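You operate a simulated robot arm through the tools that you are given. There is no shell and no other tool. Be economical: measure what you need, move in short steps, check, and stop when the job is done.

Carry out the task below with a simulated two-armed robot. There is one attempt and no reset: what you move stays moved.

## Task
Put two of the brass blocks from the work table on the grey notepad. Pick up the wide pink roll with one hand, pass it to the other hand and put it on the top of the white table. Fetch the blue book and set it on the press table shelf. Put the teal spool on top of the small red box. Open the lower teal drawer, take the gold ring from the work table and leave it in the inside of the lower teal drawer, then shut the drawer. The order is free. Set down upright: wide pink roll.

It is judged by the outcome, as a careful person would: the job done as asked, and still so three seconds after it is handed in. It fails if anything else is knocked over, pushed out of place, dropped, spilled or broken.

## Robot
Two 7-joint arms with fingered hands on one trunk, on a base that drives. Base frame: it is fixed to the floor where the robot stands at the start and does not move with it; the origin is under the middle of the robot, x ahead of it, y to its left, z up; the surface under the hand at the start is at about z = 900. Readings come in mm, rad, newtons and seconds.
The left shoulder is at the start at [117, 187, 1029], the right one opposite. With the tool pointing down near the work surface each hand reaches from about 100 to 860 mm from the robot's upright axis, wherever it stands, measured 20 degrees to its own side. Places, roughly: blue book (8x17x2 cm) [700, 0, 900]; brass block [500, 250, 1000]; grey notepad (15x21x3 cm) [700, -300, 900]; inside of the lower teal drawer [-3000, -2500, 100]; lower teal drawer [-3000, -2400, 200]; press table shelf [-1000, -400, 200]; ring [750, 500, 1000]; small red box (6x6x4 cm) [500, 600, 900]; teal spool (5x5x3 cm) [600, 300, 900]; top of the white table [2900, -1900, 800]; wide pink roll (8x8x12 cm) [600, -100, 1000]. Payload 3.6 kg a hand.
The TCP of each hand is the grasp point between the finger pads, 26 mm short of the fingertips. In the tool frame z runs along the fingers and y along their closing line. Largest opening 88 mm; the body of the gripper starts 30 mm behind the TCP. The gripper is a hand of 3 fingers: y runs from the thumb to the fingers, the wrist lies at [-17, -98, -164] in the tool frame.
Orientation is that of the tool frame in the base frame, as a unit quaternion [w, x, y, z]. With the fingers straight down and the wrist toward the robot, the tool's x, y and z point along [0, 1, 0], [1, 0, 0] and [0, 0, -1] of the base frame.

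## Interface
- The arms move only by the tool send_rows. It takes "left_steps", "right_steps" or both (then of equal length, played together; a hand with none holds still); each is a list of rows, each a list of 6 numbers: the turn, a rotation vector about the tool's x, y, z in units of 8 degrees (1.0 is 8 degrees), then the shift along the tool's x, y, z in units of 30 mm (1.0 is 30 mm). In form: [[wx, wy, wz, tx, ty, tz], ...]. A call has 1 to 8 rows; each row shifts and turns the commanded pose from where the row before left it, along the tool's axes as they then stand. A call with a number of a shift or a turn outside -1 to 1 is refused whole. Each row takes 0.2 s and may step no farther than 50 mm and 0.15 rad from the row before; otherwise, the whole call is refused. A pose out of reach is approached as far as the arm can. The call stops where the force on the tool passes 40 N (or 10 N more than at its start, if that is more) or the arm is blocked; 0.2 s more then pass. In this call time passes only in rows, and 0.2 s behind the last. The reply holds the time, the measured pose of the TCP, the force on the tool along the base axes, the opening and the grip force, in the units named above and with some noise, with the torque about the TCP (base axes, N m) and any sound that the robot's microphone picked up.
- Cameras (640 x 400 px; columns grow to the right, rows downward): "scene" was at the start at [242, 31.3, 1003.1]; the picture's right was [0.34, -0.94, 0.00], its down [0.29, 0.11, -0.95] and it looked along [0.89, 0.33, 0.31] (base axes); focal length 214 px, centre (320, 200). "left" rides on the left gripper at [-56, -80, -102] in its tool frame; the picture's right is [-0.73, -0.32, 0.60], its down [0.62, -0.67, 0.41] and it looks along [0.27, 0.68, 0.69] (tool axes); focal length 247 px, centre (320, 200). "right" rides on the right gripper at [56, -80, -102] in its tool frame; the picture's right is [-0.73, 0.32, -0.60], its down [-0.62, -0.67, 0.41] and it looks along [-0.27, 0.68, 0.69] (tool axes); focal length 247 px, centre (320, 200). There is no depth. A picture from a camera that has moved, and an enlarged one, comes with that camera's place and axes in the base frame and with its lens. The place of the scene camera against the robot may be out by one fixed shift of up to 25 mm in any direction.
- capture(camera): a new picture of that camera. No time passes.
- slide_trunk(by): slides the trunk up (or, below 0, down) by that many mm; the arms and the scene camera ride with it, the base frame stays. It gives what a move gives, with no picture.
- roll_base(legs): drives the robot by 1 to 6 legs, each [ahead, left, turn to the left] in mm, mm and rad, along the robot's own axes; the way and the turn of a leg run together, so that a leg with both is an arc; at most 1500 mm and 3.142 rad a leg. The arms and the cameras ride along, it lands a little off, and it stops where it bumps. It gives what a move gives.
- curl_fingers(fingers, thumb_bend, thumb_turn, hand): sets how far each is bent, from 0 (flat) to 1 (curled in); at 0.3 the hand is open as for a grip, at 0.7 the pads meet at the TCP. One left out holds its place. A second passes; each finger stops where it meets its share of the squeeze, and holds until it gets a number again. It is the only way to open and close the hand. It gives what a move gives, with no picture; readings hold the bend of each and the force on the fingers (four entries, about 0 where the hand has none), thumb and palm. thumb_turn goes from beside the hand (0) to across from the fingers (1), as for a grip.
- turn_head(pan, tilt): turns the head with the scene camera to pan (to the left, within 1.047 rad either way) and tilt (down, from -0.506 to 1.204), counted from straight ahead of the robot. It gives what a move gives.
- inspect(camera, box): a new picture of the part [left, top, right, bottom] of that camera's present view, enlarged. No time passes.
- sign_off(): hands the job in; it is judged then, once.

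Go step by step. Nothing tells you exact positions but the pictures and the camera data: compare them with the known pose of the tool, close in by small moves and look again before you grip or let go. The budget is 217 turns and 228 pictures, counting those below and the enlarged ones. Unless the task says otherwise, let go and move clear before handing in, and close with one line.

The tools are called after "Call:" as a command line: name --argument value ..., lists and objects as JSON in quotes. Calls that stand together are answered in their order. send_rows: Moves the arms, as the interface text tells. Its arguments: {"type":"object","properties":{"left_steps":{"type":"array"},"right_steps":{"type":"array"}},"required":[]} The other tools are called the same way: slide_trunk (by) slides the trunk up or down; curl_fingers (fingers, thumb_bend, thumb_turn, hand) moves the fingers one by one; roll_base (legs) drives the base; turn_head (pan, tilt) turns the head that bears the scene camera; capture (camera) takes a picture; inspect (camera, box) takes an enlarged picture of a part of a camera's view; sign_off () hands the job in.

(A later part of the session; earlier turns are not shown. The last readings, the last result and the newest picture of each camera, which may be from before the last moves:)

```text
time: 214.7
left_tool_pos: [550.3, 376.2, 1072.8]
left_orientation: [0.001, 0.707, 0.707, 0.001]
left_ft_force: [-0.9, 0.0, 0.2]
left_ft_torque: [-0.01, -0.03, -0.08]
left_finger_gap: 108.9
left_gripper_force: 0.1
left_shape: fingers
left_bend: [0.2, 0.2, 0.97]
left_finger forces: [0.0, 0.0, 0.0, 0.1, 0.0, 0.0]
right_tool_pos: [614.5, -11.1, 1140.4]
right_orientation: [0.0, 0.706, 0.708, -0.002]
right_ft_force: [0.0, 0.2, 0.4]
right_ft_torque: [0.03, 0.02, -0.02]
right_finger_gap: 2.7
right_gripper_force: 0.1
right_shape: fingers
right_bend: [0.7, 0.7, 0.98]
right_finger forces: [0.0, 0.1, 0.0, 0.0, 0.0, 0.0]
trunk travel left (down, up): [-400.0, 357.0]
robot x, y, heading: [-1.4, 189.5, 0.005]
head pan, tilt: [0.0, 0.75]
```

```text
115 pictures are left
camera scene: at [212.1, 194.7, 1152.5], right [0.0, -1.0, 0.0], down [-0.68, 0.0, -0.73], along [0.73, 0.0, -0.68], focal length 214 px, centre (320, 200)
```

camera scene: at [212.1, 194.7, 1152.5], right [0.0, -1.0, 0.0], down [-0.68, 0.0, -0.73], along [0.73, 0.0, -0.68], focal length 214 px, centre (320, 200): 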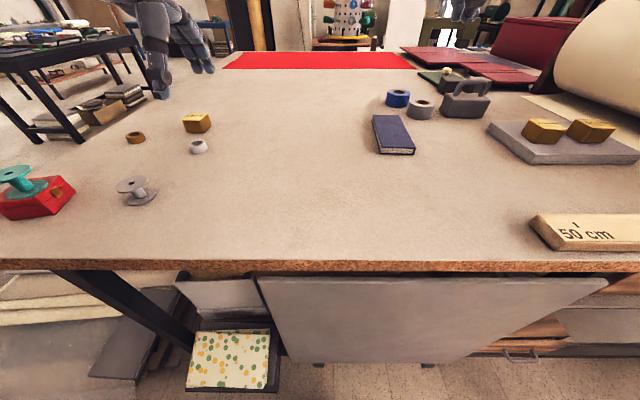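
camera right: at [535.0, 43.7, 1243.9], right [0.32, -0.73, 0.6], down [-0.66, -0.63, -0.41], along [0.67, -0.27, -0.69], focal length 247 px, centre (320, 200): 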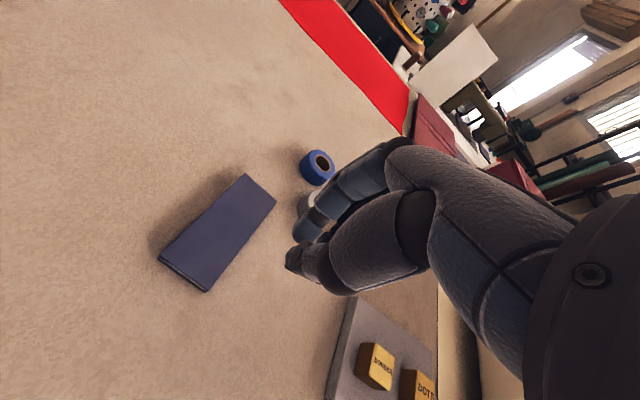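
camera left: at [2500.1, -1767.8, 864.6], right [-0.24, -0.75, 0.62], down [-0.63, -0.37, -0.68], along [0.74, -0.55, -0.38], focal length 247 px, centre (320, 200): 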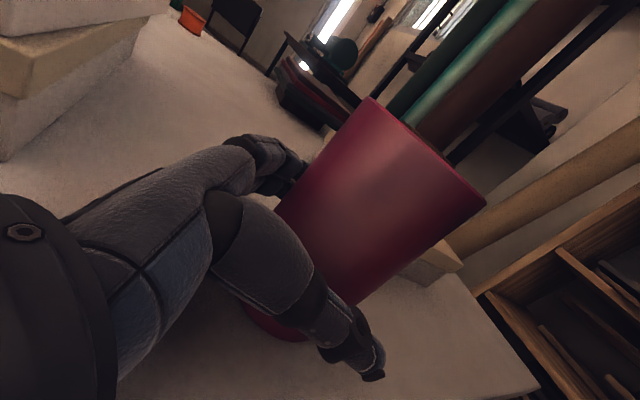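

Book corners measured: it spans x 619–783, y about −19..61, long axis nearly along x. I bring the closed right hand down beside its left side near the near end.

Call:
send_rows --right_steps '[[0, 0, 0, 0.86, 0.136, 0], [0, 0, 0, 0.86, 0.136, 0], [0, 0, 0, 0.86, 0.136, 0], [0, 0, 0, 0.86, 0.136, 0], [0, 0, 0, 0.86, 0.136, 0.9], [0, 0, 0, 0, 0, 1], [0, 0, 0, 0, 0, 1], [0, 0, 0, 0, 0, 1]]'

Call:
send_rows --right_steps '[[0, 0, 0, 0, 0, 1], [0, 0, 0, 0, 0, 0.8], [0, 0, 0, 0, 0, 0.6], [0, 0, 0, 0, 0, 0.55]]'

Call:
capture --camera "right"

Call:
inspect --camera "scene" --box '[300, 60, 480, 180]'

```text
time: 216.5
left_tool_pos: [551.4, 375.1, 1072.8]
left_orientation: [0.0, 0.707, 0.707, 0.0]
left_ft_force: [-0.1, 0.0, 0.7]
left_ft_torque: [0.01, 0.02, -0.02]
left_finger_gap: 108.6
left_gripper_force: 0.1
left_shape: fingers
left_bend: [0.2, 0.2, 0.97]
left_finger forces: [0.0, 0.0, 0.0, 0.1, 0.0, 0.1]
right_tool_pos: [633.5, 117.1, 1021.8]
right_orientation: [-0.001, 0.706, 0.708, -0.001]
right_ft_force: [0.4, -0.9, 0.5]
right_ft_torque: [0.01, 0.0, -0.02]
right_finger_gap: 2.4
right_gripper_force: 0.0
right_shape: fingers
right_bend: [0.7, 0.7, 0.98]
right_finger forces: [0.0, 0.0, 0.1, 0.0, 0.0, 0.0]
trunk travel left (down, up): [-400.0, 357.0]
robot x, y, heading: [-2.7, 187.6, 0.007]
head pan, tilt: [0.0, 0.75]
```

```text
time: 217.5
left_tool_pos: [550.3, 376.5, 1071.5]
left_orientation: [0.0, 0.707, 0.707, -0.001]
left_ft_force: [0.6, 0.2, 0.2]
left_ft_torque: [0.0, -0.01, 0.0]
left_finger_gap: 108.7
left_gripper_force: 0.0
left_shape: fingers
left_bend: [0.2, 0.2, 0.97]
left_finger forces: [0.1, 0.1, 0.0, 0.1, 0.0, 0.0]
right_tool_pos: [633.6, 117.9, 934.2]
right_orientation: [0.0, 0.706, 0.709, -0.003]
right_ft_force: [-0.3, -0.1, -0.3]
right_ft_torque: [-0.02, 0.03, -0.02]
right_finger_gap: 2.4
right_gripper_force: 0.0
right_shape: fingers
right_bend: [0.7, 0.7, 0.98]
right_finger forces: [0.0, 0.0, 0.0, 0.0, 0.0, 0.0]
trunk travel left (down, up): [-400.0, 357.0]
robot x, y, heading: [-4.0, 189.5, 0.007]
head pan, tilt: [0.0, 0.75]
```

```text
114 pictures are left
camera right: at [554.3, 172.7, 1036.8], right [0.32, -0.73, 0.6], down [-0.66, -0.63, -0.41], along [0.67, -0.27, -0.69], focal length 247 px, centre (320, 200)
```

right: 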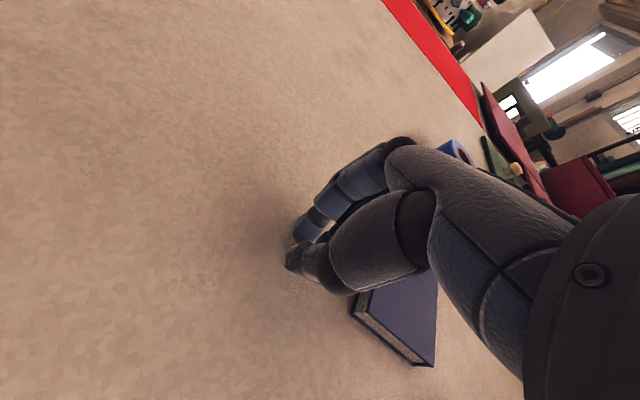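

```text
3.33 times, centred on (390, 120) of scene
camera zoom: at [212.5, 194.8, 1152.3], right [0.0, -1.0, 0.0], down [-0.68, 0.0, -0.73], along [0.73, 0.0, -0.68], focal length 715 px, centre (87, 467)
```

zoom: 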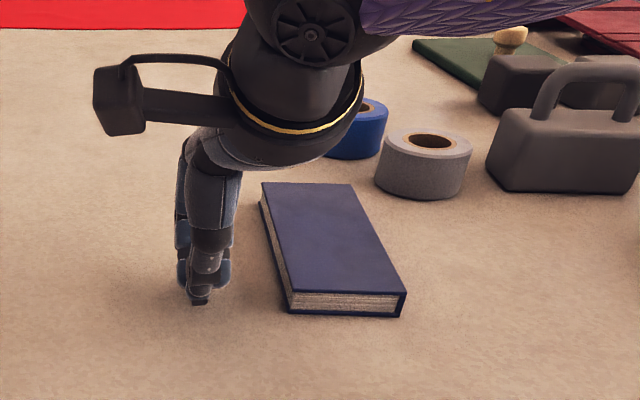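

The fingers stand beside the book. I lower 5 mm and push the near end toward −y along an arc, then look.

Call:
send_rows --right_steps '[[0, 0, 0, -0.45, 0.02, 0.17], [0, 0, 0, -0.45, 0.02, 0], [0, 0, 0, -0.5, -0.2, 0], [0, 0, 0, -0.5, -0.2, 0], [0, 0, 0, -0.4, -0.2, 0], [0, 0, 0, -0.5, -0.05, 0]]'

Call:
inspect --camera "scene" --box '[300, 60, 480, 180]'

```text
time: 218.9
left_tool_pos: [550.8, 376.7, 1072.1]
left_orientation: [0.0, 0.707, 0.707, -0.001]
left_ft_force: [0.2, -0.2, 0.0]
left_ft_torque: [-0.01, 0.01, 0.0]
left_finger_gap: 108.7
left_gripper_force: 0.1
left_shape: fingers
left_bend: [0.2, 0.2, 0.97]
left_finger forces: [0.1, 0.1, 0.0, 0.0, 0.0, 0.0]
right_tool_pos: [616.2, 32.4, 930.8]
right_orientation: [0.001, 0.706, 0.708, -0.003]
right_ft_force: [0.1, 0.3, -0.7]
right_ft_torque: [-0.01, 0.01, 0.01]
right_finger_gap: 2.4
right_gripper_force: 0.2
right_shape: fingers
right_bend: [0.7, 0.7, 0.98]
right_finger forces: [0.0, 0.2, 0.0, 0.0, 0.0, 0.1]
trunk travel left (down, up): [-400.0, 357.0]
robot x, y, heading: [-2.9, 192.1, 0.007]
head pan, tilt: [0.0, 0.75]
```

```text
3.33 times, centred on (390, 120) of scene
camera zoom: at [212.3, 194.5, 1152.3], right [0.0, -1.0, 0.0], down [-0.68, 0.0, -0.73], along [0.73, 0.0, -0.68], focal length 715 px, centre (87, 467)
```

zoom: 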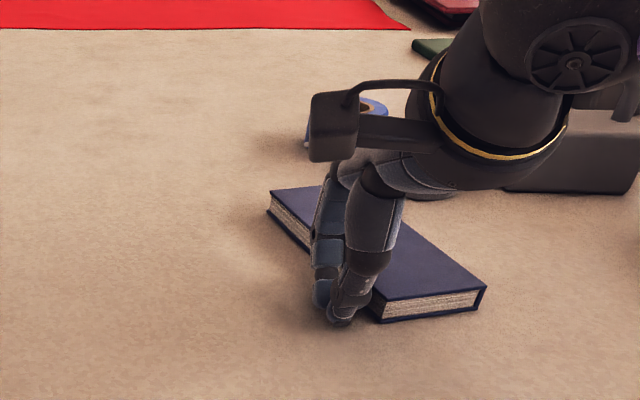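

It turns nicely. I re-place the finger a bit further along the side and continue the arc.

Call:
send_rows --right_steps '[[0, 0, 0, 0.45, 0.2, 0], [0, 0, 0, 0, 0.65, 0], [0, 0, 0, -0.68, -0.08, 0], [0, 0, 0, -0.68, -0.08, 0], [0, 0, 0, -0.68, -0.08, 0], [0, 0, 0, -0.5, 0.12, 0], [0, 0, 0, -0.5, 0.17, 0]]'

Call:
inspect --camera "scene" --box '[300, 60, 480, 180]'

```text
time: 220.5
left_tool_pos: [550.7, 375.0, 1072.1]
left_orientation: [0.001, 0.707, 0.707, 0.0]
left_ft_force: [-0.3, 0.1, 0.3]
left_ft_torque: [-0.03, 0.01, 0.02]
left_finger_gap: 108.9
left_gripper_force: 0.1
left_shape: fingers
left_bend: [0.2, 0.2, 0.97]
left_finger forces: [0.0, 0.0, 0.0, 0.0, 0.1, 0.0]
right_tool_pos: [643.6, -46.7, 928.4]
right_orientation: [0.0, 0.706, 0.708, -0.003]
right_ft_force: [0.1, 0.3, 0.1]
right_ft_torque: [0.01, 0.01, -0.02]
right_finger_gap: 2.1
right_gripper_force: 0.1
right_shape: fingers
right_bend: [0.7, 0.7, 0.98]
right_finger forces: [0.0, 0.4, 0.0, 0.0, 0.0, 0.1]
trunk travel left (down, up): [-400.0, 357.0]
robot x, y, heading: [-3.5, 186.9, 0.001]
head pan, tilt: [0.0, 0.75]
```

```text
3.33 times, centred on (390, 120) of scene
camera zoom: at [212.3, 194.4, 1152.3], right [0.0, -1.0, 0.0], down [-0.68, 0.0, -0.73], along [0.73, 0.0, -0.68], focal length 715 px, centre (87, 467)
```

zoom: 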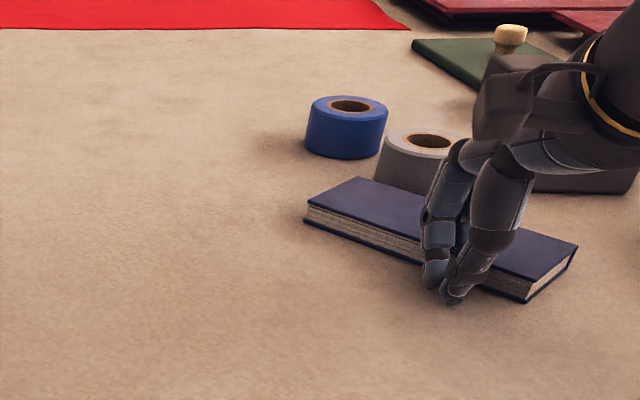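

About 48° turned so far, with clearance to the tape. One more arc push near the end.

Call:
send_rows --right_steps '[[0, 0, 0, -0.5, -0.53, 0], [0, 0, 0, -0.55, 0.1, 0], [0, 0, 0, -0.55, 0.1, 0], [0, 0, 0, -0.53, 0.32, 0], [0, 0, 0, -0.4, 0.25, 0]]'

Call:
inspect --camera "scene" --box '[300, 60, 540, 220]'

```text
time: 221.7
left_tool_pos: [551.2, 376.1, 1072.6]
left_orientation: [0.0, 0.707, 0.707, 0.001]
left_ft_force: [-0.4, -0.5, -1.3]
left_ft_torque: [-0.02, -0.04, -0.01]
left_finger_gap: 108.7
left_gripper_force: 0.0
left_shape: fingers
left_bend: [0.2, 0.2, 0.97]
left_finger forces: [0.1, 0.0, 0.0, 0.1, 0.1, 0.0]
right_tool_pos: [649.4, -120.9, 930.9]
right_orientation: [0.0, 0.705, 0.709, -0.003]
right_ft_force: [0.3, 0.4, 0.2]
right_ft_torque: [-0.03, 0.01, -0.01]
right_finger_gap: 2.1
right_gripper_force: 0.1
right_shape: fingers
right_bend: [0.7, 0.7, 0.98]
right_finger forces: [0.1, 0.4, 0.0, 0.0, 0.1, 0.1]
trunk travel left (down, up): [-400.0, 357.0]
robot x, y, heading: [-5.4, 188.1, 0.001]
head pan, tilt: [0.0, 0.75]
```

```text
2.50 times, centred on (420, 140) of scene
camera zoom: at [212.3, 194.6, 1152.3], right [0.0, -1.0, 0.0], down [-0.68, 0.0, -0.73], along [0.73, 0.0, -0.68], focal length 536 px, centre (70, 350)
```

zoom: 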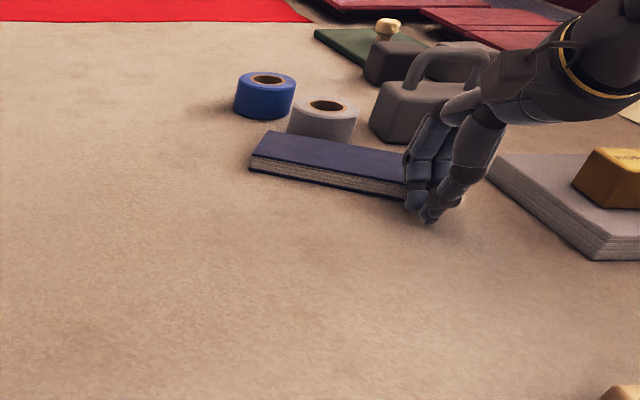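

The book now lies roughly crosswise (65°), but its middle is close to the grey tape. I'll grip its free end, drag it away from the tape, and then re-grip at the centre.

Call:
send_rows --right_steps '[[0, 0, 0, 0, -0.6, -0.5], [0, 0, 0, 0, 0, -1], [0, 0, 0, 0, 0, -1], [0, 0, 1, 0, 0, -1], [0, 0, 1, 0, 0, 0], [0, 0, 1, 0, 0, 0]]'

Call:
curl_fingers --hand "right" --fingers 0.2 --thumb_bend 0.2

Call:
roll_base --legs '[[30, 0, 0]]'

Call:
capture --camera "right"

Call:
capture --camera "scene"

```text
time: 223.1
left_tool_pos: [551.6, 376.1, 1071.9]
left_orientation: [0.001, 0.707, 0.707, -0.001]
left_ft_force: [-0.6, -0.2, 0.6]
left_ft_torque: [-0.01, 0.0, 0.01]
left_finger_gap: 108.6
left_gripper_force: 0.1
left_shape: fingers
left_bend: [0.2, 0.2, 0.97]
left_finger forces: [0.0, 0.1, 0.1, 0.0, 0.0, 0.0]
right_tool_pos: [632.6, -121.3, 1036.2]
right_orientation: [0.001, 0.839, 0.545, -0.003]
right_ft_force: [0.5, -0.5, -0.1]
right_ft_torque: [0.04, 0.04, 0.0]
right_finger_gap: 2.1
right_gripper_force: 0.0
right_shape: fingers
right_bend: [0.7, 0.7, 0.98]
right_finger forces: [0.0, 0.0, 0.0, 0.0, 0.0, 0.1]
trunk travel left (down, up): [-400.0, 357.0]
robot x, y, heading: [-4.9, 189.9, 0.001]
head pan, tilt: [0.0, 0.75]
```

```text
time: 224.1
left_tool_pos: [550.9, 377.0, 1071.4]
left_orientation: [-0.001, 0.707, 0.707, 0.0]
left_ft_force: [-0.3, -0.1, -0.2]
left_ft_torque: [0.03, 0.0, 0.0]
left_finger_gap: 108.7
left_gripper_force: 0.0
left_shape: fingers
left_bend: [0.2, 0.2, 0.97]
left_finger forces: [0.1, 0.0, 0.1, 0.0, 0.0, 0.1]
right_tool_pos: [633.4, -119.9, 1035.7]
right_orientation: [0.001, 0.838, 0.546, -0.003]
right_ft_force: [-0.2, 0.4, 0.0]
right_ft_torque: [0.04, -0.02, 0.02]
right_finger_gap: 108.7
right_gripper_force: 0.1
right_shape: fingers
right_bend: [0.2, 0.2, 0.98]
right_finger forces: [0.1, 0.0, 0.0, 0.0, 0.0, 0.0]
trunk travel left (down, up): [-400.0, 357.0]
robot x, y, heading: [-0.7, 191.5, 0.003]
head pan, tilt: [0.0, 0.75]
```

```text
time: 225.0
left_tool_pos: [582.7, 376.1, 1070.3]
left_orientation: [0.0, 0.707, 0.707, -0.001]
left_ft_force: [0.5, 0.6, -0.8]
left_ft_torque: [0.01, 0.04, -0.06]
left_finger_gap: 108.8
left_gripper_force: 0.1
left_shape: fingers
left_bend: [0.2, 0.2, 0.97]
left_finger forces: [0.0, 0.0, 0.0, 0.0, 0.0, 0.2]
right_tool_pos: [663.2, -121.3, 1034.0]
right_orientation: [0.0, 0.838, 0.546, -0.004]
right_ft_force: [0.7, -0.3, -0.4]
right_ft_torque: [0.02, 0.03, -0.01]
right_finger_gap: 108.5
right_gripper_force: 0.1
right_shape: fingers
right_bend: [0.2, 0.2, 0.98]
right_finger forces: [0.0, 0.1, 0.0, 0.1, 0.1, 0.0]
trunk travel left (down, up): [-400.0, 357.0]
robot x, y, heading: [25.6, 185.2, 0.007]
head pan, tilt: [0.0, 0.75]
```

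```text
109 pictures are left
camera right: at [615.5, -36.9, 1136.4], right [0.0, -0.8, 0.6], down [-0.86, -0.3, -0.4], along [0.51, -0.52, -0.69], focal length 247 px, centre (320, 200)
```

right: 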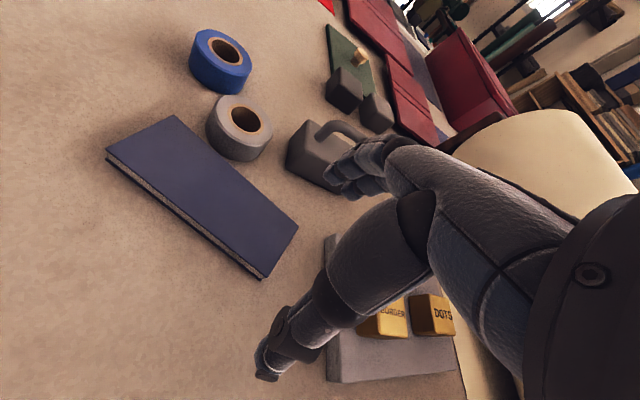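

```text
108 pictures are left
camera scene: at [244.5, 194.8, 1151.8], right [0.0, -1.0, 0.0], down [-0.68, 0.0, -0.73], along [0.73, 0.0, -0.68], focal length 214 px, centre (320, 200)
```

scene: 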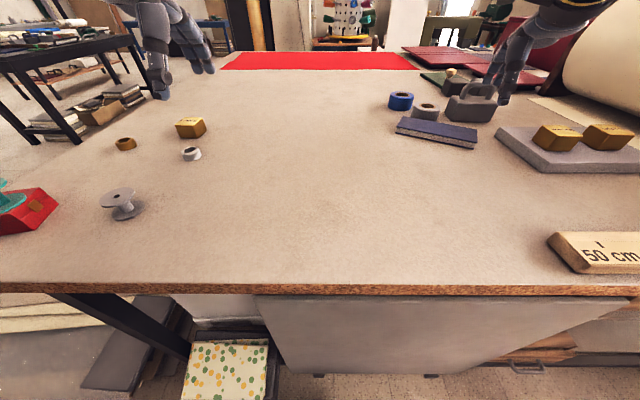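

Hand camera: book centre about [740,−80], axis at 62°; the tape flanks its left half, but the right half is free. I'll grip there, at about [721,−115].

Call:
send_rows --right_steps '[[0, 0, 0.5, 0, 0, 0], [0, 0, 0, 0.54, 0.8, 0], [0, 0, 0, 0.54, 0.8, 0.3], [0, 0, 0, 0, 0, 1], [0, 0, 0, 0, 0, 0.9]]'

Call:
capture --camera "right"

Call:
inspect --camera "scene" --box '[380, 70, 540, 170]'

```text
time: 226.2
left_tool_pos: [580.7, 375.0, 1072.2]
left_orientation: [0.0, 0.707, 0.707, 0.0]
left_ft_force: [-0.3, -0.3, -1.4]
left_ft_torque: [0.0, 0.0, 0.0]
left_finger_gap: 109.0
left_gripper_force: 0.2
left_shape: fingers
left_bend: [0.2, 0.2, 0.97]
left_finger forces: [0.0, 0.0, 0.1, 0.0, 0.1, 0.0]
right_tool_pos: [719.0, -113.7, 969.3]
right_orientation: [0.001, 0.856, 0.516, -0.002]
right_ft_force: [-0.3, 0.5, 0.3]
right_ft_torque: [0.01, 0.01, -0.03]
right_finger_gap: 108.7
right_gripper_force: 0.1
right_shape: fingers
right_bend: [0.2, 0.2, 0.98]
right_finger forces: [0.1, 0.0, 0.1, 0.0, 0.0, 0.0]
trunk travel left (down, up): [-400.0, 357.0]
robot x, y, heading: [24.8, 189.6, 0.002]
head pan, tilt: [0.0, 0.75]
```

```text
107 pictures are left
camera right: at [676.6, -26.0, 1071.8], right [-0.06, -0.8, 0.6], down [-0.88, -0.24, -0.41], along [0.47, -0.55, -0.69], focal length 247 px, centre (320, 200)
```

right: 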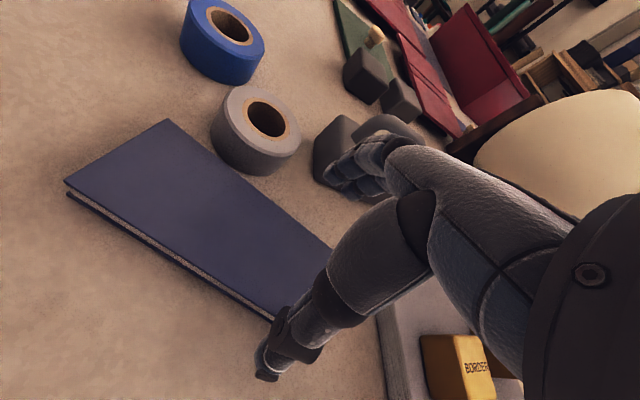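

```text
4.00 times, centred on (460, 120) of scene
camera zoom: at [242.5, 195.1, 1152.3], right [0.0, -1.0, 0.0], down [-0.68, 0.0, -0.73], along [0.73, 0.0, -0.68], focal length 858 px, centre (-240, 520)
```

zoom: 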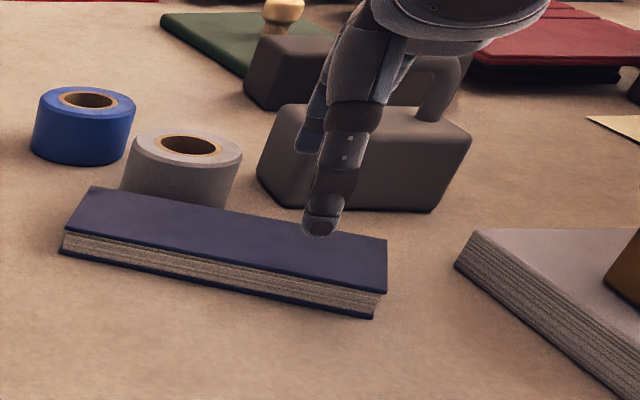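

Position checks out. I descend to book level and close.

Call:
send_rows --right_steps '[[0, 0, 0, 0, 0.05, 0.6], [0, 0, 0, 0, 0, 0.5], [0, 0, 0, 0, 0, 0.25]]'

Call:
inspect --camera "scene" --box '[380, 70, 540, 170]'

```text
time: 227.0
left_tool_pos: [581.3, 375.3, 1072.0]
left_orientation: [0.0, 0.707, 0.708, 0.0]
left_ft_force: [0.0, -0.2, 0.1]
left_ft_torque: [0.02, 0.01, -0.04]
left_finger_gap: 108.7
left_gripper_force: 0.0
left_shape: fingers
left_bend: [0.2, 0.2, 0.97]
left_finger forces: [0.0, 0.0, 0.0, 0.1, 0.1, 0.0]
right_tool_pos: [721.0, -114.5, 928.7]
right_orientation: [0.001, 0.856, 0.517, -0.003]
right_ft_force: [0.8, 0.0, -0.2]
right_ft_torque: [-0.03, -0.01, -0.01]
right_finger_gap: 108.8
right_gripper_force: 0.1
right_shape: fingers
right_bend: [0.2, 0.2, 0.98]
right_finger forces: [0.0, 0.0, 0.0, 0.1, 0.1, 0.0]
trunk travel left (down, up): [-400.0, 357.0]
robot x, y, heading: [28.4, 191.5, 0.008]
head pan, tilt: [0.0, 0.75]
```

```text
4.00 times, centred on (460, 120) of scene
camera zoom: at [242.4, 194.9, 1152.3], right [0.0, -1.0, 0.0], down [-0.68, 0.0, -0.73], along [0.73, 0.0, -0.68], focal length 858 px, centre (-240, 520)
```

zoom: 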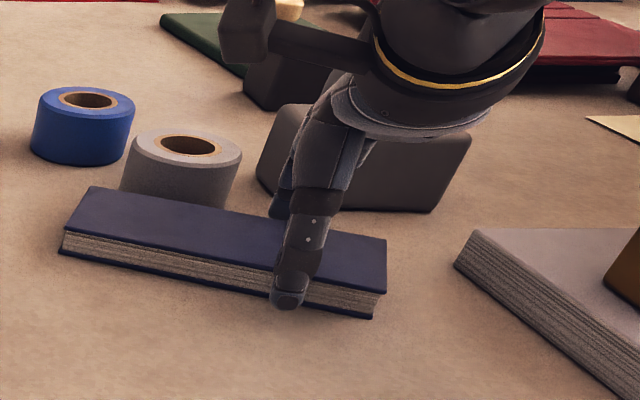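

Call:
curl_fingers --hand "right" --fingers 0.6 --thumb_bend 0.6

Call:
inspect --camera "scene" --box '[380, 70, 540, 170]'

```text
time: 228.0
left_tool_pos: [580.5, 375.4, 1072.2]
left_orientation: [0.001, 0.707, 0.707, 0.001]
left_ft_force: [0.2, 0.1, -0.4]
left_ft_torque: [-0.01, 0.02, 0.03]
left_finger_gap: 108.9
left_gripper_force: 0.1
left_shape: fingers
left_bend: [0.2, 0.2, 0.97]
left_finger forces: [0.1, 0.0, 0.0, 0.0, 0.0, 0.1]
right_tool_pos: [722.5, -115.7, 929.7]
right_orientation: [0.001, 0.856, 0.517, -0.002]
right_ft_force: [3.3, -1.5, 7.6]
right_ft_torque: [-0.18, -0.41, -0.03]
right_finger_gap: 66.9
right_gripper_force: 21.8
right_shape: fingers
right_bend: [0.46, 0.42, 0.96]
right_finger forces: [17.0, 8.5, 0.0, 0.1, 17.4, 0.0]
trunk travel left (down, up): [-400.0, 357.0]
robot x, y, heading: [25.4, 187.4, 0.0]
head pan, tilt: [0.0, 0.75]
```

```text
4.00 times, centred on (460, 120) of scene
camera zoom: at [241.9, 195.0, 1152.5], right [0.0, -1.0, 0.0], down [-0.68, 0.0, -0.73], along [0.73, 0.0, -0.68], focal length 858 px, centre (-240, 520)
```

zoom: 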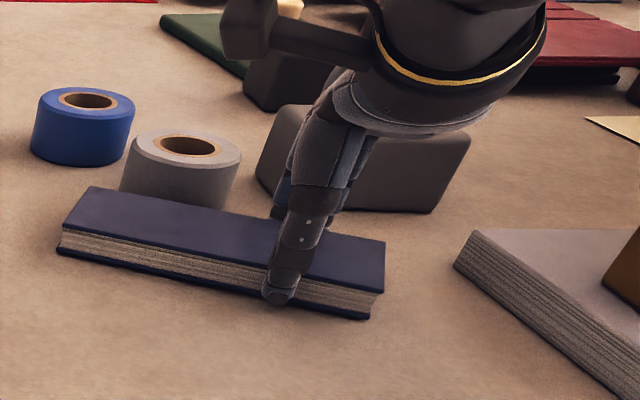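

Gripped. I drag it 75 mm away from the tape and set it down for a centred grip.

Call:
send_rows --right_steps '[[0, 0, 0, 0, -0.1, -0.15], [0, 0, 0, 0, -0.8, 0], [0, 0, 0, 0, -0.8, 0], [0, 0, 0, 0, -0.8, 0], [0, 0, 0, 0, 0, 0.12]]'

Call:
curl_fingers --hand "right" --fingers 0.2 --thumb_bend 0.2

Call:
send_rows --right_steps '[[0, 0, 0, 0, 0, -1], [0, 0, 0, 0.7, 0, -1]]'

Call:
capture --camera "right"

Call:
inspect --camera "scene" --box '[380, 70, 540, 170]'

```text
time: 229.2
left_tool_pos: [581.5, 376.4, 1071.8]
left_orientation: [0.0, 0.708, 0.706, 0.0]
left_ft_force: [0.1, 0.0, -0.1]
left_ft_torque: [0.0, -0.02, 0.02]
left_finger_gap: 108.9
left_gripper_force: 0.0
left_shape: fingers
left_bend: [0.2, 0.2, 0.97]
left_finger forces: [0.0, 0.0, 0.1, 0.1, 0.1, 0.0]
right_tool_pos: [655.0, -79.4, 930.5]
right_orientation: [0.0, 0.856, 0.517, -0.002]
right_ft_force: [0.3, 0.8, -0.3]
right_ft_torque: [-0.01, -0.04, 0.03]
right_finger_gap: 66.7
right_gripper_force: 20.2
right_shape: fingers
right_bend: [0.47, 0.42, 0.96]
right_finger forces: [12.3, 7.5, 0.0, 0.0, 19.6, 0.0]
trunk travel left (down, up): [-400.0, 357.0]
robot x, y, heading: [26.2, 188.4, 0.004]
head pan, tilt: [0.0, 0.75]
```

```text
time: 230.2
left_tool_pos: [581.7, 375.6, 1071.6]
left_orientation: [-0.001, 0.707, 0.708, 0.0]
left_ft_force: [0.3, 0.4, 0.3]
left_ft_torque: [0.01, -0.05, 0.01]
left_finger_gap: 108.7
left_gripper_force: 0.1
left_shape: fingers
left_bend: [0.2, 0.2, 0.97]
left_finger forces: [0.0, 0.1, 0.0, 0.0, 0.1, 0.1]
right_tool_pos: [655.3, -80.2, 930.7]
right_orientation: [0.001, 0.856, 0.516, -0.002]
right_ft_force: [0.4, 0.6, -0.3]
right_ft_torque: [-0.01, -0.03, 0.0]
right_finger_gap: 108.9
right_gripper_force: 0.1
right_shape: fingers
right_bend: [0.2, 0.2, 0.97]
right_finger forces: [0.0, 0.0, 0.1, 0.0, 0.1, 0.0]
trunk travel left (down, up): [-400.0, 357.0]
robot x, y, heading: [28.1, 190.0, 0.002]
head pan, tilt: [0.0, 0.75]
```

```text
time: 230.8
left_tool_pos: [581.8, 376.8, 1071.9]
left_orientation: [0.001, 0.707, 0.707, -0.001]
left_ft_force: [-0.3, 0.6, -0.3]
left_ft_torque: [-0.03, -0.03, 0.01]
left_finger_gap: 108.9
left_gripper_force: 0.1
left_shape: fingers
left_bend: [0.2, 0.2, 0.97]
left_finger forces: [0.1, 0.0, 0.0, 0.1, 0.1, 0.0]
right_tool_pos: [665.2, -61.2, 989.8]
right_orientation: [0.0, 0.856, 0.517, -0.002]
right_ft_force: [0.3, 0.0, 0.1]
right_ft_torque: [0.03, 0.0, -0.02]
right_finger_gap: 108.5
right_gripper_force: 0.0
right_shape: fingers
right_bend: [0.2, 0.2, 0.97]
right_finger forces: [0.0, 0.0, 0.0, 0.1, 0.0, 0.0]
trunk travel left (down, up): [-400.0, 357.0]
robot x, y, heading: [24.3, 191.0, 0.004]
head pan, tilt: [0.0, 0.75]
```

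```text
103 pictures are left
camera right: at [621.5, 25.4, 1093.0], right [-0.06, -0.8, 0.6], down [-0.88, -0.24, -0.41], along [0.47, -0.55, -0.69], focal length 247 px, centre (320, 200)
```

right: 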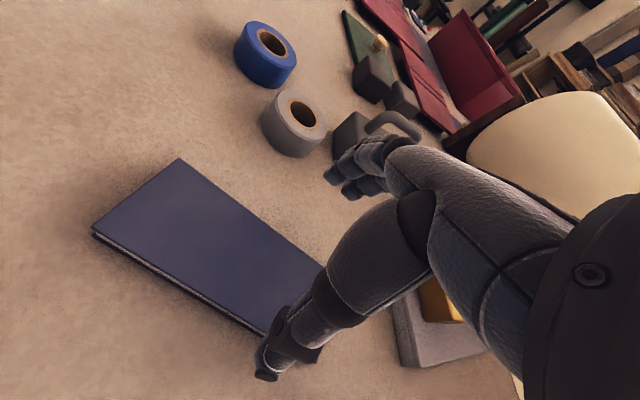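

```text
4.00 times, centred on (460, 120) of scene
camera zoom: at [242.5, 195.6, 1152.3], right [0.0, -1.0, 0.0], down [-0.68, 0.0, -0.73], along [0.73, 0.0, -0.68], focal length 858 px, centre (-240, 520)
```

zoom: 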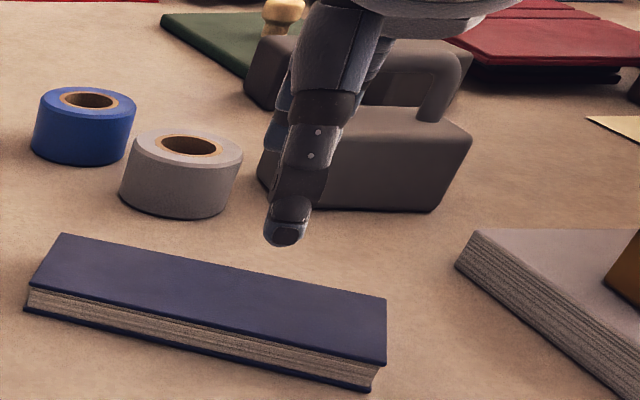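

The book is free. I shift to its centre, descend and grip.

Call:
send_rows --right_steps '[[0, 0, 0, 0.55, -0.05, 0.3], [0, 0, -0.25, 0, 0, 0.8], [0, 0, 0, 0, 0, 0.6], [0, 0, 0, 0, 0, 0.4]]'

Call:
curl_fingers --hand "right" --fingers 0.6 --thumb_bend 0.6

Call:
send_rows --right_steps '[[0, 0, 0, 0, 0, -0.5], [0, 0, 0, 0, 0, -1], [0, 0, 0, 0, 0, -1], [0, 0, 0, 0, 0, -1], [0, 0, 0, 0, 0, -1], [0, 0, 0, 0, 0, -1]]'

Call:
capture --camera "right"

Call:
capture --camera "scene"

```text
time: 231.8
left_tool_pos: [580.2, 375.9, 1072.0]
left_orientation: [0.0, 0.707, 0.707, 0.0]
left_ft_force: [-0.4, 0.3, -0.7]
left_ft_torque: [0.02, 0.01, 0.0]
left_finger_gap: 108.7
left_gripper_force: 0.0
left_shape: fingers
left_bend: [0.2, 0.2, 0.97]
left_finger forces: [0.0, 0.1, 0.0, 0.1, 0.0, 0.0]
right_tool_pos: [670.6, -45.8, 928.0]
right_orientation: [0.0, 0.847, 0.532, -0.002]
right_ft_force: [0.4, -0.9, -1.4]
right_ft_torque: [0.02, 0.0, 0.02]
right_finger_gap: 108.6
right_gripper_force: 0.0
right_shape: fingers
right_bend: [0.2, 0.2, 0.97]
right_finger forces: [0.1, 0.0, 0.0, 0.0, 0.0, 0.0]
trunk travel left (down, up): [-400.0, 357.0]
robot x, y, heading: [29.0, 189.5, 0.002]
head pan, tilt: [0.0, 0.75]
```

```text
time: 232.8
left_tool_pos: [580.2, 376.4, 1071.5]
left_orientation: [0.001, 0.707, 0.707, 0.001]
left_ft_force: [-0.2, -0.2, 0.0]
left_ft_torque: [0.0, -0.02, -0.02]
left_finger_gap: 108.6
left_gripper_force: 0.1
left_shape: fingers
left_bend: [0.2, 0.2, 0.97]
left_finger forces: [0.1, 0.1, 0.1, 0.1, 0.0, 0.0]
right_tool_pos: [671.4, -46.7, 928.8]
right_orientation: [0.001, 0.847, 0.532, 0.0]
right_ft_force: [4.8, -2.0, 11.7]
right_ft_torque: [-0.21, -0.61, -0.02]
right_finger_gap: 66.8
right_gripper_force: 22.6
right_shape: fingers
right_bend: [0.46, 0.42, 0.97]
right_finger forces: [19.5, 8.8, 0.1, 0.0, 16.5, 0.0]
trunk travel left (down, up): [-400.0, 357.0]
robot x, y, heading: [28.2, 185.6, 0.002]
head pan, tilt: [0.0, 0.75]
```

```text
time: 234.2
left_tool_pos: [580.2, 376.0, 1071.8]
left_orientation: [0.0, 0.707, 0.707, 0.002]
left_ft_force: [0.1, 0.2, 0.0]
left_ft_torque: [0.0, 0.0, -0.01]
left_finger_gap: 108.8
left_gripper_force: 0.1
left_shape: fingers
left_bend: [0.2, 0.2, 0.97]
left_finger forces: [0.1, 0.0, 0.1, 0.0, 0.1, 0.0]
right_tool_pos: [673.1, -44.6, 1091.5]
right_orientation: [0.0, 0.847, 0.531, -0.003]
right_ft_force: [0.1, 0.3, -1.6]
right_ft_torque: [-0.03, -0.04, 0.02]
right_finger_gap: 66.6
right_gripper_force: 19.5
right_shape: fingers
right_bend: [0.47, 0.42, 0.97]
right_finger forces: [14.1, 5.6, 0.0, 0.0, 19.7, 0.0]
trunk travel left (down, up): [-400.0, 357.0]
robot x, y, heading: [26.0, 192.3, 0.003]
head pan, tilt: [0.0, 0.75]
```

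```text
101 pictures are left
camera right: at [626.8, 40.6, 1193.6], right [-0.03, -0.8, 0.6], down [-0.87, -0.27, -0.41], along [0.49, -0.54, -0.69], focal length 247 px, centre (320, 200)
```

right: 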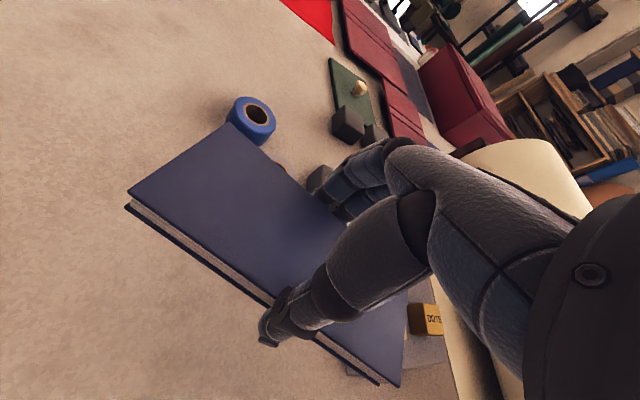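

```text
100 pictures are left
camera scene: at [242.1, 194.9, 1152.3], right [0.0, -1.0, 0.0], down [-0.68, 0.0, -0.73], along [0.73, 0.0, -0.68], focal length 214 px, centre (320, 200)
```

scene: 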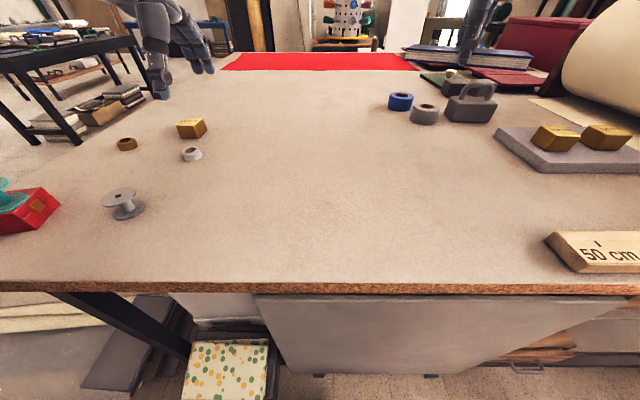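

The book is firmly held. Now for the ring: I drive 220 mm left and bring the left hand over it.

Call:
send_rows --right_steps '[[0, 0, -1, 0, -0.5, -1], [0, 0, -1, 0, -0.5, -1], [0, 0, -1, 0, -0.5, -0.5]]'

Call:
roll_base --legs '[[0, 220, 0]]'

Call:
send_rows --left_steps '[[0, 0, 0, 0.3, 0.9, 0], [0, 0, 0, 0.3, 0.9, 0], [0, 0, 0, 0.3, 0.9, 0]]'

Call:
capture --camera "left"

Call:
capture --camera "scene"

```text
time: 235.0
left_tool_pos: [579.5, 374.7, 1073.7]
left_orientation: [0.001, 0.707, 0.707, 0.001]
left_ft_force: [0.7, -0.5, -0.6]
left_ft_torque: [0.01, 0.01, -0.02]
left_finger_gap: 108.6
left_gripper_force: 0.0
left_shape: fingers
left_bend: [0.2, 0.2, 0.97]
left_finger forces: [0.0, 0.1, 0.0, 0.1, 0.1, 0.0]
right_tool_pos: [629.0, -32.3, 1167.3]
right_orientation: [0.0, 0.717, 0.697, -0.003]
right_ft_force: [-0.3, -0.2, -0.5]
right_ft_torque: [0.0, -0.06, -0.05]
right_finger_gap: 66.9
right_gripper_force: 19.4
right_shape: fingers
right_bend: [0.47, 0.42, 0.97]
right_finger forces: [14.1, 5.5, 0.1, 0.0, 19.8, 0.1]
trunk travel left (down, up): [-400.0, 357.0]
robot x, y, heading: [31.1, 184.9, 0.005]
head pan, tilt: [0.0, 0.75]
```

```text
time: 236.7
left_tool_pos: [579.5, 600.2, 1071.8]
left_orientation: [0.001, 0.706, 0.709, -0.001]
left_ft_force: [0.4, 1.5, 0.1]
left_ft_torque: [-0.02, 0.01, 0.05]
left_finger_gap: 108.8
left_gripper_force: 0.0
left_shape: fingers
left_bend: [0.2, 0.2, 0.97]
left_finger forces: [0.0, 0.0, 0.1, 0.1, 0.1, 0.1]
right_tool_pos: [630.0, 190.5, 1167.8]
right_orientation: [0.0, 0.717, 0.697, -0.002]
right_ft_force: [0.7, 0.4, -1.1]
right_ft_torque: [0.0, -0.02, 0.01]
right_finger_gap: 66.6
right_gripper_force: 19.0
right_shape: fingers
right_bend: [0.47, 0.42, 0.97]
right_finger forces: [14.1, 5.6, 0.0, 0.1, 19.8, 0.0]
trunk travel left (down, up): [-400.0, 357.0]
robot x, y, heading: [31.2, 409.1, 0.002]
head pan, tilt: [0.0, 0.75]
```

```text
time: 237.4
left_tool_pos: [662.8, 626.7, 1070.2]
left_orientation: [0.0, 0.707, 0.708, 0.0]
left_ft_force: [0.0, 0.2, -0.4]
left_ft_torque: [0.01, 0.0, 0.0]
left_finger_gap: 108.7
left_gripper_force: 0.1
left_shape: fingers
left_bend: [0.2, 0.2, 0.97]
left_finger forces: [0.0, 0.0, 0.1, 0.1, 0.0, 0.1]
right_tool_pos: [631.8, 190.1, 1167.5]
right_orientation: [0.0, 0.717, 0.697, -0.003]
right_ft_force: [-1.1, 0.2, -1.5]
right_ft_torque: [-0.01, -0.02, 0.02]
right_finger_gap: 66.8
right_gripper_force: 19.5
right_shape: fingers
right_bend: [0.47, 0.42, 0.97]
right_finger forces: [14.1, 5.7, 0.0, 0.1, 19.7, 0.0]
trunk travel left (down, up): [-400.0, 357.0]
robot x, y, heading: [27.8, 411.0, 0.008]
head pan, tilt: [0.0, 0.75]
```

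```text
99 pictures are left
camera left: at [582.9, 569.6, 1171.8], right [-0.32, -0.74, -0.6], down [-0.67, 0.62, -0.41], along [0.67, 0.27, -0.69], focal length 247 px, centre (320, 200)
```

left: 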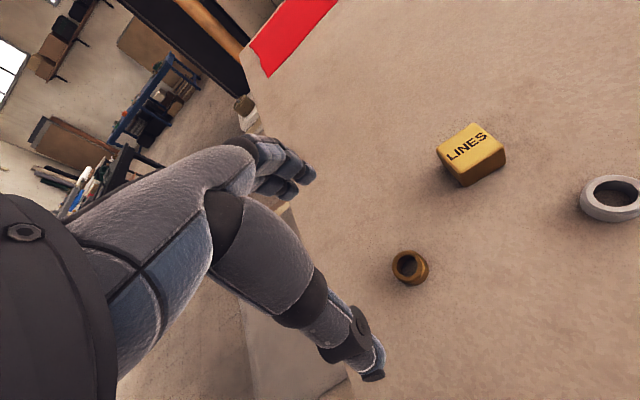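

```text
98 pictures are left
camera scene: at [241.9, 416.7, 1152.2], right [0.01, -1.0, 0.0], down [-0.68, 0.0, -0.73], along [0.73, 0.0, -0.68], focal length 214 px, centre (320, 200)
```

scene: 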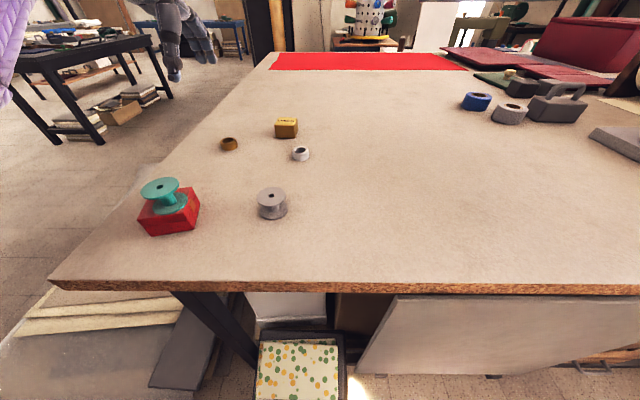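

The gold ring is at about [680,614]. I set the opening, move above it and descend.

Call:
curl_fingers --hand "left" --fingers 0.3 --thumb_bend 0.3

Call:
send_rows --left_steps '[[0, 0, 0, -0.42, 0.57, 0.3], [0, 0, 0, 0, 0, 1], [0, 0, 0, 0, 0, 1], [0, 0, 0, 0, 0, 0.8]]'

Call:
capture --camera "left"

```text
time: 238.4
left_tool_pos: [661.3, 625.2, 1071.5]
left_orientation: [-0.001, 0.706, 0.708, -0.001]
left_ft_force: [-0.3, -0.2, 0.2]
left_ft_torque: [0.01, -0.01, -0.01]
left_finger_gap: 89.2
left_gripper_force: 0.1
left_shape: fingers
left_bend: [0.3, 0.3, 0.97]
left_finger forces: [0.0, 0.0, 0.0, 0.1, 0.1, 0.1]
right_tool_pos: [631.2, 190.7, 1167.9]
right_orientation: [0.0, 0.717, 0.698, -0.002]
right_ft_force: [0.2, 1.1, -1.6]
right_ft_torque: [0.03, -0.01, -0.01]
right_finger_gap: 66.6
right_gripper_force: 19.4
right_shape: fingers
right_bend: [0.47, 0.42, 0.97]
right_finger forces: [14.0, 5.5, 0.0, 0.1, 19.7, 0.0]
trunk travel left (down, up): [-400.0, 357.0]
robot x, y, heading: [27.8, 413.2, 0.008]
head pan, tilt: [0.0, 0.75]
```

```text
time: 239.4
left_tool_pos: [676.8, 613.3, 976.6]
left_orientation: [0.0, 0.706, 0.708, 0.001]
left_ft_force: [-0.2, 0.5, 0.0]
left_ft_torque: [0.01, 0.02, 0.01]
left_finger_gap: 89.1
left_gripper_force: 0.0
left_shape: fingers
left_bend: [0.3, 0.3, 0.97]
left_finger forces: [0.0, 0.1, 0.1, 0.0, 0.0, 0.0]
right_tool_pos: [630.8, 190.4, 1167.0]
right_orientation: [0.0, 0.717, 0.697, -0.002]
right_ft_force: [-0.6, 0.4, -2.4]
right_ft_torque: [-0.01, 0.02, 0.0]
right_finger_gap: 66.7
right_gripper_force: 19.7
right_shape: fingers
right_bend: [0.47, 0.42, 0.97]
right_finger forces: [14.1, 5.6, 0.0, 0.1, 19.6, 0.0]
trunk travel left (down, up): [-400.0, 357.0]
robot x, y, heading: [29.2, 408.3, 0.007]
head pan, tilt: [0.0, 0.75]
```

```text
97 pictures are left
camera left: at [598.0, 556.6, 1078.8], right [-0.32, -0.74, -0.6], down [-0.67, 0.62, -0.41], along [0.68, 0.27, -0.69], focal length 247 px, centre (320, 200)
```

left: 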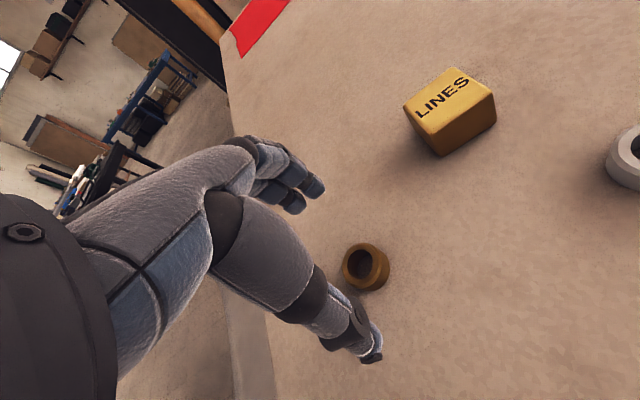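

Centred. Down to 928 and close.

Call:
send_rows --left_steps '[[0, 0, 0, 0, 0.13, 0.7], [0, 0, 0, 0, 0, 0.6], [0, 0, 0, 0, 0, 0.33]]'

Call:
curl_fingers --hand "left" --fingers 0.72 --thumb_bend 0.72

Call:
capture --camera "left"

```text
time: 240.2
left_tool_pos: [681.0, 612.7, 929.4]
left_orientation: [0.0, 0.706, 0.708, 0.0]
left_ft_force: [0.6, 1.1, 0.0]
left_ft_torque: [0.01, 0.01, -0.02]
left_finger_gap: 88.8
left_gripper_force: 0.0
left_shape: fingers
left_bend: [0.3, 0.3, 0.97]
left_finger forces: [0.0, 0.0, 0.0, 0.1, 0.0, 0.1]
right_tool_pos: [630.0, 190.3, 1166.8]
right_orientation: [0.0, 0.717, 0.697, -0.003]
right_ft_force: [0.8, -0.1, -1.3]
right_ft_torque: [0.03, 0.02, -0.01]
right_finger_gap: 66.7
right_gripper_force: 20.1
right_shape: fingers
right_bend: [0.47, 0.42, 0.97]
right_finger forces: [14.1, 5.6, 0.0, 0.1, 19.7, 0.0]
trunk travel left (down, up): [-400.0, 357.0]
robot x, y, heading: [24.0, 412.7, 0.007]
head pan, tilt: [0.0, 0.75]
```

```text
time: 241.2
left_tool_pos: [680.9, 613.7, 928.4]
left_orientation: [0.0, 0.706, 0.708, -0.001]
left_ft_force: [0.2, -0.7, 0.3]
left_ft_torque: [0.0, -0.04, 0.03]
left_finger_gap: 26.1
left_gripper_force: 13.5
left_shape: fingers
left_bend: [0.63, 0.58, 0.96]
left_finger forces: [7.0, 6.2, 0.0, 0.0, 12.6, 0.0]
right_tool_pos: [630.3, 190.9, 1166.9]
right_orientation: [0.0, 0.717, 0.697, -0.002]
right_ft_force: [0.0, 0.8, -1.4]
right_ft_torque: [0.0, -0.02, 0.04]
right_finger_gap: 66.6
right_gripper_force: 19.5
right_shape: fingers
right_bend: [0.47, 0.42, 0.97]
right_finger forces: [14.0, 5.6, 0.0, 0.1, 19.7, 0.1]
trunk travel left (down, up): [-400.0, 357.0]
robot x, y, heading: [27.3, 408.5, 0.004]
head pan, tilt: [0.0, 0.75]
```

```text
96 pictures are left
camera left: at [601.5, 557.1, 1031.1], right [-0.32, -0.74, -0.6], down [-0.67, 0.62, -0.41], along [0.68, 0.27, -0.69], focal length 247 px, centre (320, 200)
```

left: 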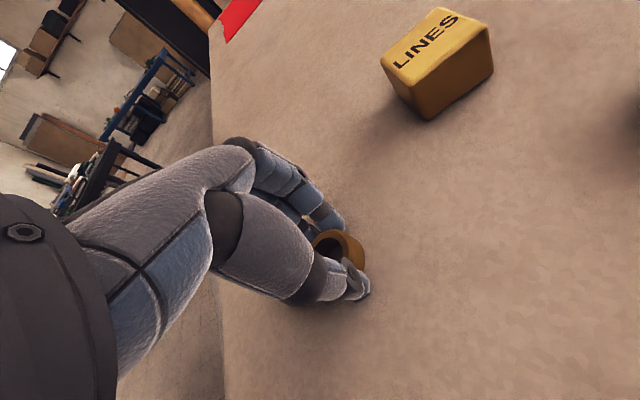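

Ring gripped. I lift it, tuck both hands closer, and back away from the table.

Call:
send_rows --left_steps '[[0, 0, 0, 0, 0, -0.5], [0, 0, 0, 0, 0, -1], [0, 0, 0, 0, 0, -1], [0, 0, 0, 0, 0, -1], [0, 0, 0, 0, 0, -1], [0, 0, 0, 0, -0.6, -1], [0, 0, 0, 0, -1, -1], [0, 0, 0, 0, -1, -1]]' --right_steps '[[0, 0, 0, 0, -0.8, 0], [0, 0, 0, 0, -0.8, 0], [0, 0, 0, 0, -0.8, 0], [0, 0, 0, 0, -0.8, 0], [0, 0, 0, 0, -0.8, 0], [0, 0, 0, 0, -0.8, 0], [0, 0, 0, 0, -0.8, 0], [0, 0, 0, 0, -0.8, 0]]'

Call:
send_rows --left_steps '[[0, 0, 0, 0, -1, 0], [0, 0, 0, 0, -1, 0], [0, 0, 0, 0, -1, 0], [0, 0, 0, 0, -1, 0], [0, 0, 0, 0, -1, 0]]'

Call:
capture --camera "left"

Call:
roll_base --legs '[[-330, -150, 0]]'

```text
time: 243.1
left_tool_pos: [601.1, 615.5, 1156.2]
left_orientation: [-0.001, 0.706, 0.708, 0.0]
left_ft_force: [-0.3, -1.0, -0.4]
left_ft_torque: [0.04, 0.01, 0.01]
left_finger_gap: 25.9
left_gripper_force: 13.5
left_shape: fingers
left_bend: [0.63, 0.58, 0.96]
left_finger forces: [7.0, 6.8, 0.0, 0.1, 12.8, 0.1]
right_tool_pos: [436.3, 196.8, 1167.2]
right_orientation: [0.0, 0.716, 0.698, -0.003]
right_ft_force: [0.7, -0.2, -1.9]
right_ft_torque: [-0.01, 0.02, -0.03]
right_finger_gap: 66.6
right_gripper_force: 19.3
right_shape: fingers
right_bend: [0.47, 0.42, 0.97]
right_finger forces: [14.1, 5.7, 0.1, 0.0, 19.6, 0.0]
trunk travel left (down, up): [-400.0, 357.0]
robot x, y, heading: [25.3, 409.2, 0.006]
head pan, tilt: [0.0, 0.75]
```

```text
time: 244.2
left_tool_pos: [452.8, 611.3, 1154.3]
left_orientation: [0.0, 0.706, 0.708, 0.0]
left_ft_force: [-1.0, -0.8, 0.0]
left_ft_torque: [0.0, 0.0, 0.02]
left_finger_gap: 26.0
left_gripper_force: 13.2
left_shape: fingers
left_bend: [0.63, 0.58, 0.96]
left_finger forces: [7.1, 6.7, 0.0, 0.1, 12.7, 0.1]
right_tool_pos: [438.1, 197.6, 1167.8]
right_orientation: [0.0, 0.717, 0.697, -0.003]
right_ft_force: [-0.8, 0.0, -1.7]
right_ft_torque: [-0.01, 0.02, -0.01]
right_finger_gap: 66.5
right_gripper_force: 20.0
right_shape: fingers
right_bend: [0.47, 0.42, 0.97]
right_finger forces: [14.0, 5.7, 0.0, 0.1, 19.6, 0.0]
trunk travel left (down, up): [-400.0, 357.0]
robot x, y, heading: [25.6, 408.7, 0.005]
head pan, tilt: [0.0, 0.75]
```

```text
95 pictures are left
camera left: at [372.9, 555.1, 1256.6], right [-0.32, -0.74, -0.6], down [-0.67, 0.62, -0.41], along [0.67, 0.27, -0.69], focal length 247 px, centre (320, 200)
```

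left: 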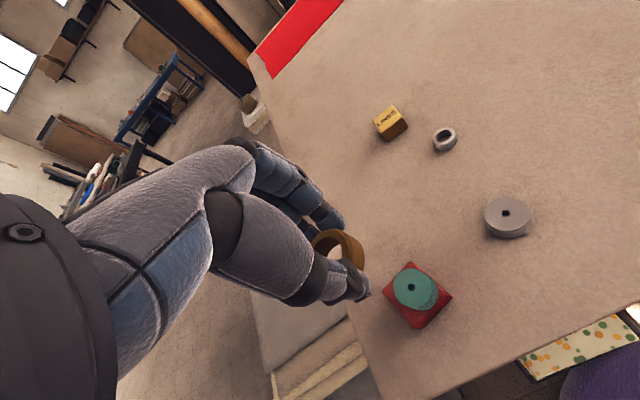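

```text
time: 246.6
left_tool_pos: [113.8, 457.6, 1155.6]
left_orientation: [0.0, 0.706, 0.708, 0.0]
left_ft_force: [0.4, 0.4, 0.1]
left_ft_torque: [0.01, -0.04, 0.01]
left_finger_gap: 25.9
left_gripper_force: 13.4
left_shape: fingers
left_bend: [0.63, 0.58, 0.96]
left_finger forces: [7.2, 6.7, 0.0, 0.0, 12.7, 0.0]
right_tool_pos: [99.5, 43.1, 1167.7]
right_orientation: [0.0, 0.717, 0.697, -0.002]
right_ft_force: [0.8, -0.8, -1.1]
right_ft_torque: [0.04, -0.02, 0.03]
right_finger_gap: 66.7
right_gripper_force: 19.5
right_shape: fingers
right_bend: [0.47, 0.42, 0.97]
right_finger forces: [14.0, 5.7, 0.0, 0.0, 19.7, 0.1]
trunk travel left (down, up): [-400.0, 357.0]
robot x, y, heading: [-309.6, 253.7, 0.006]
head pan, tilt: [0.0, 0.75]
```

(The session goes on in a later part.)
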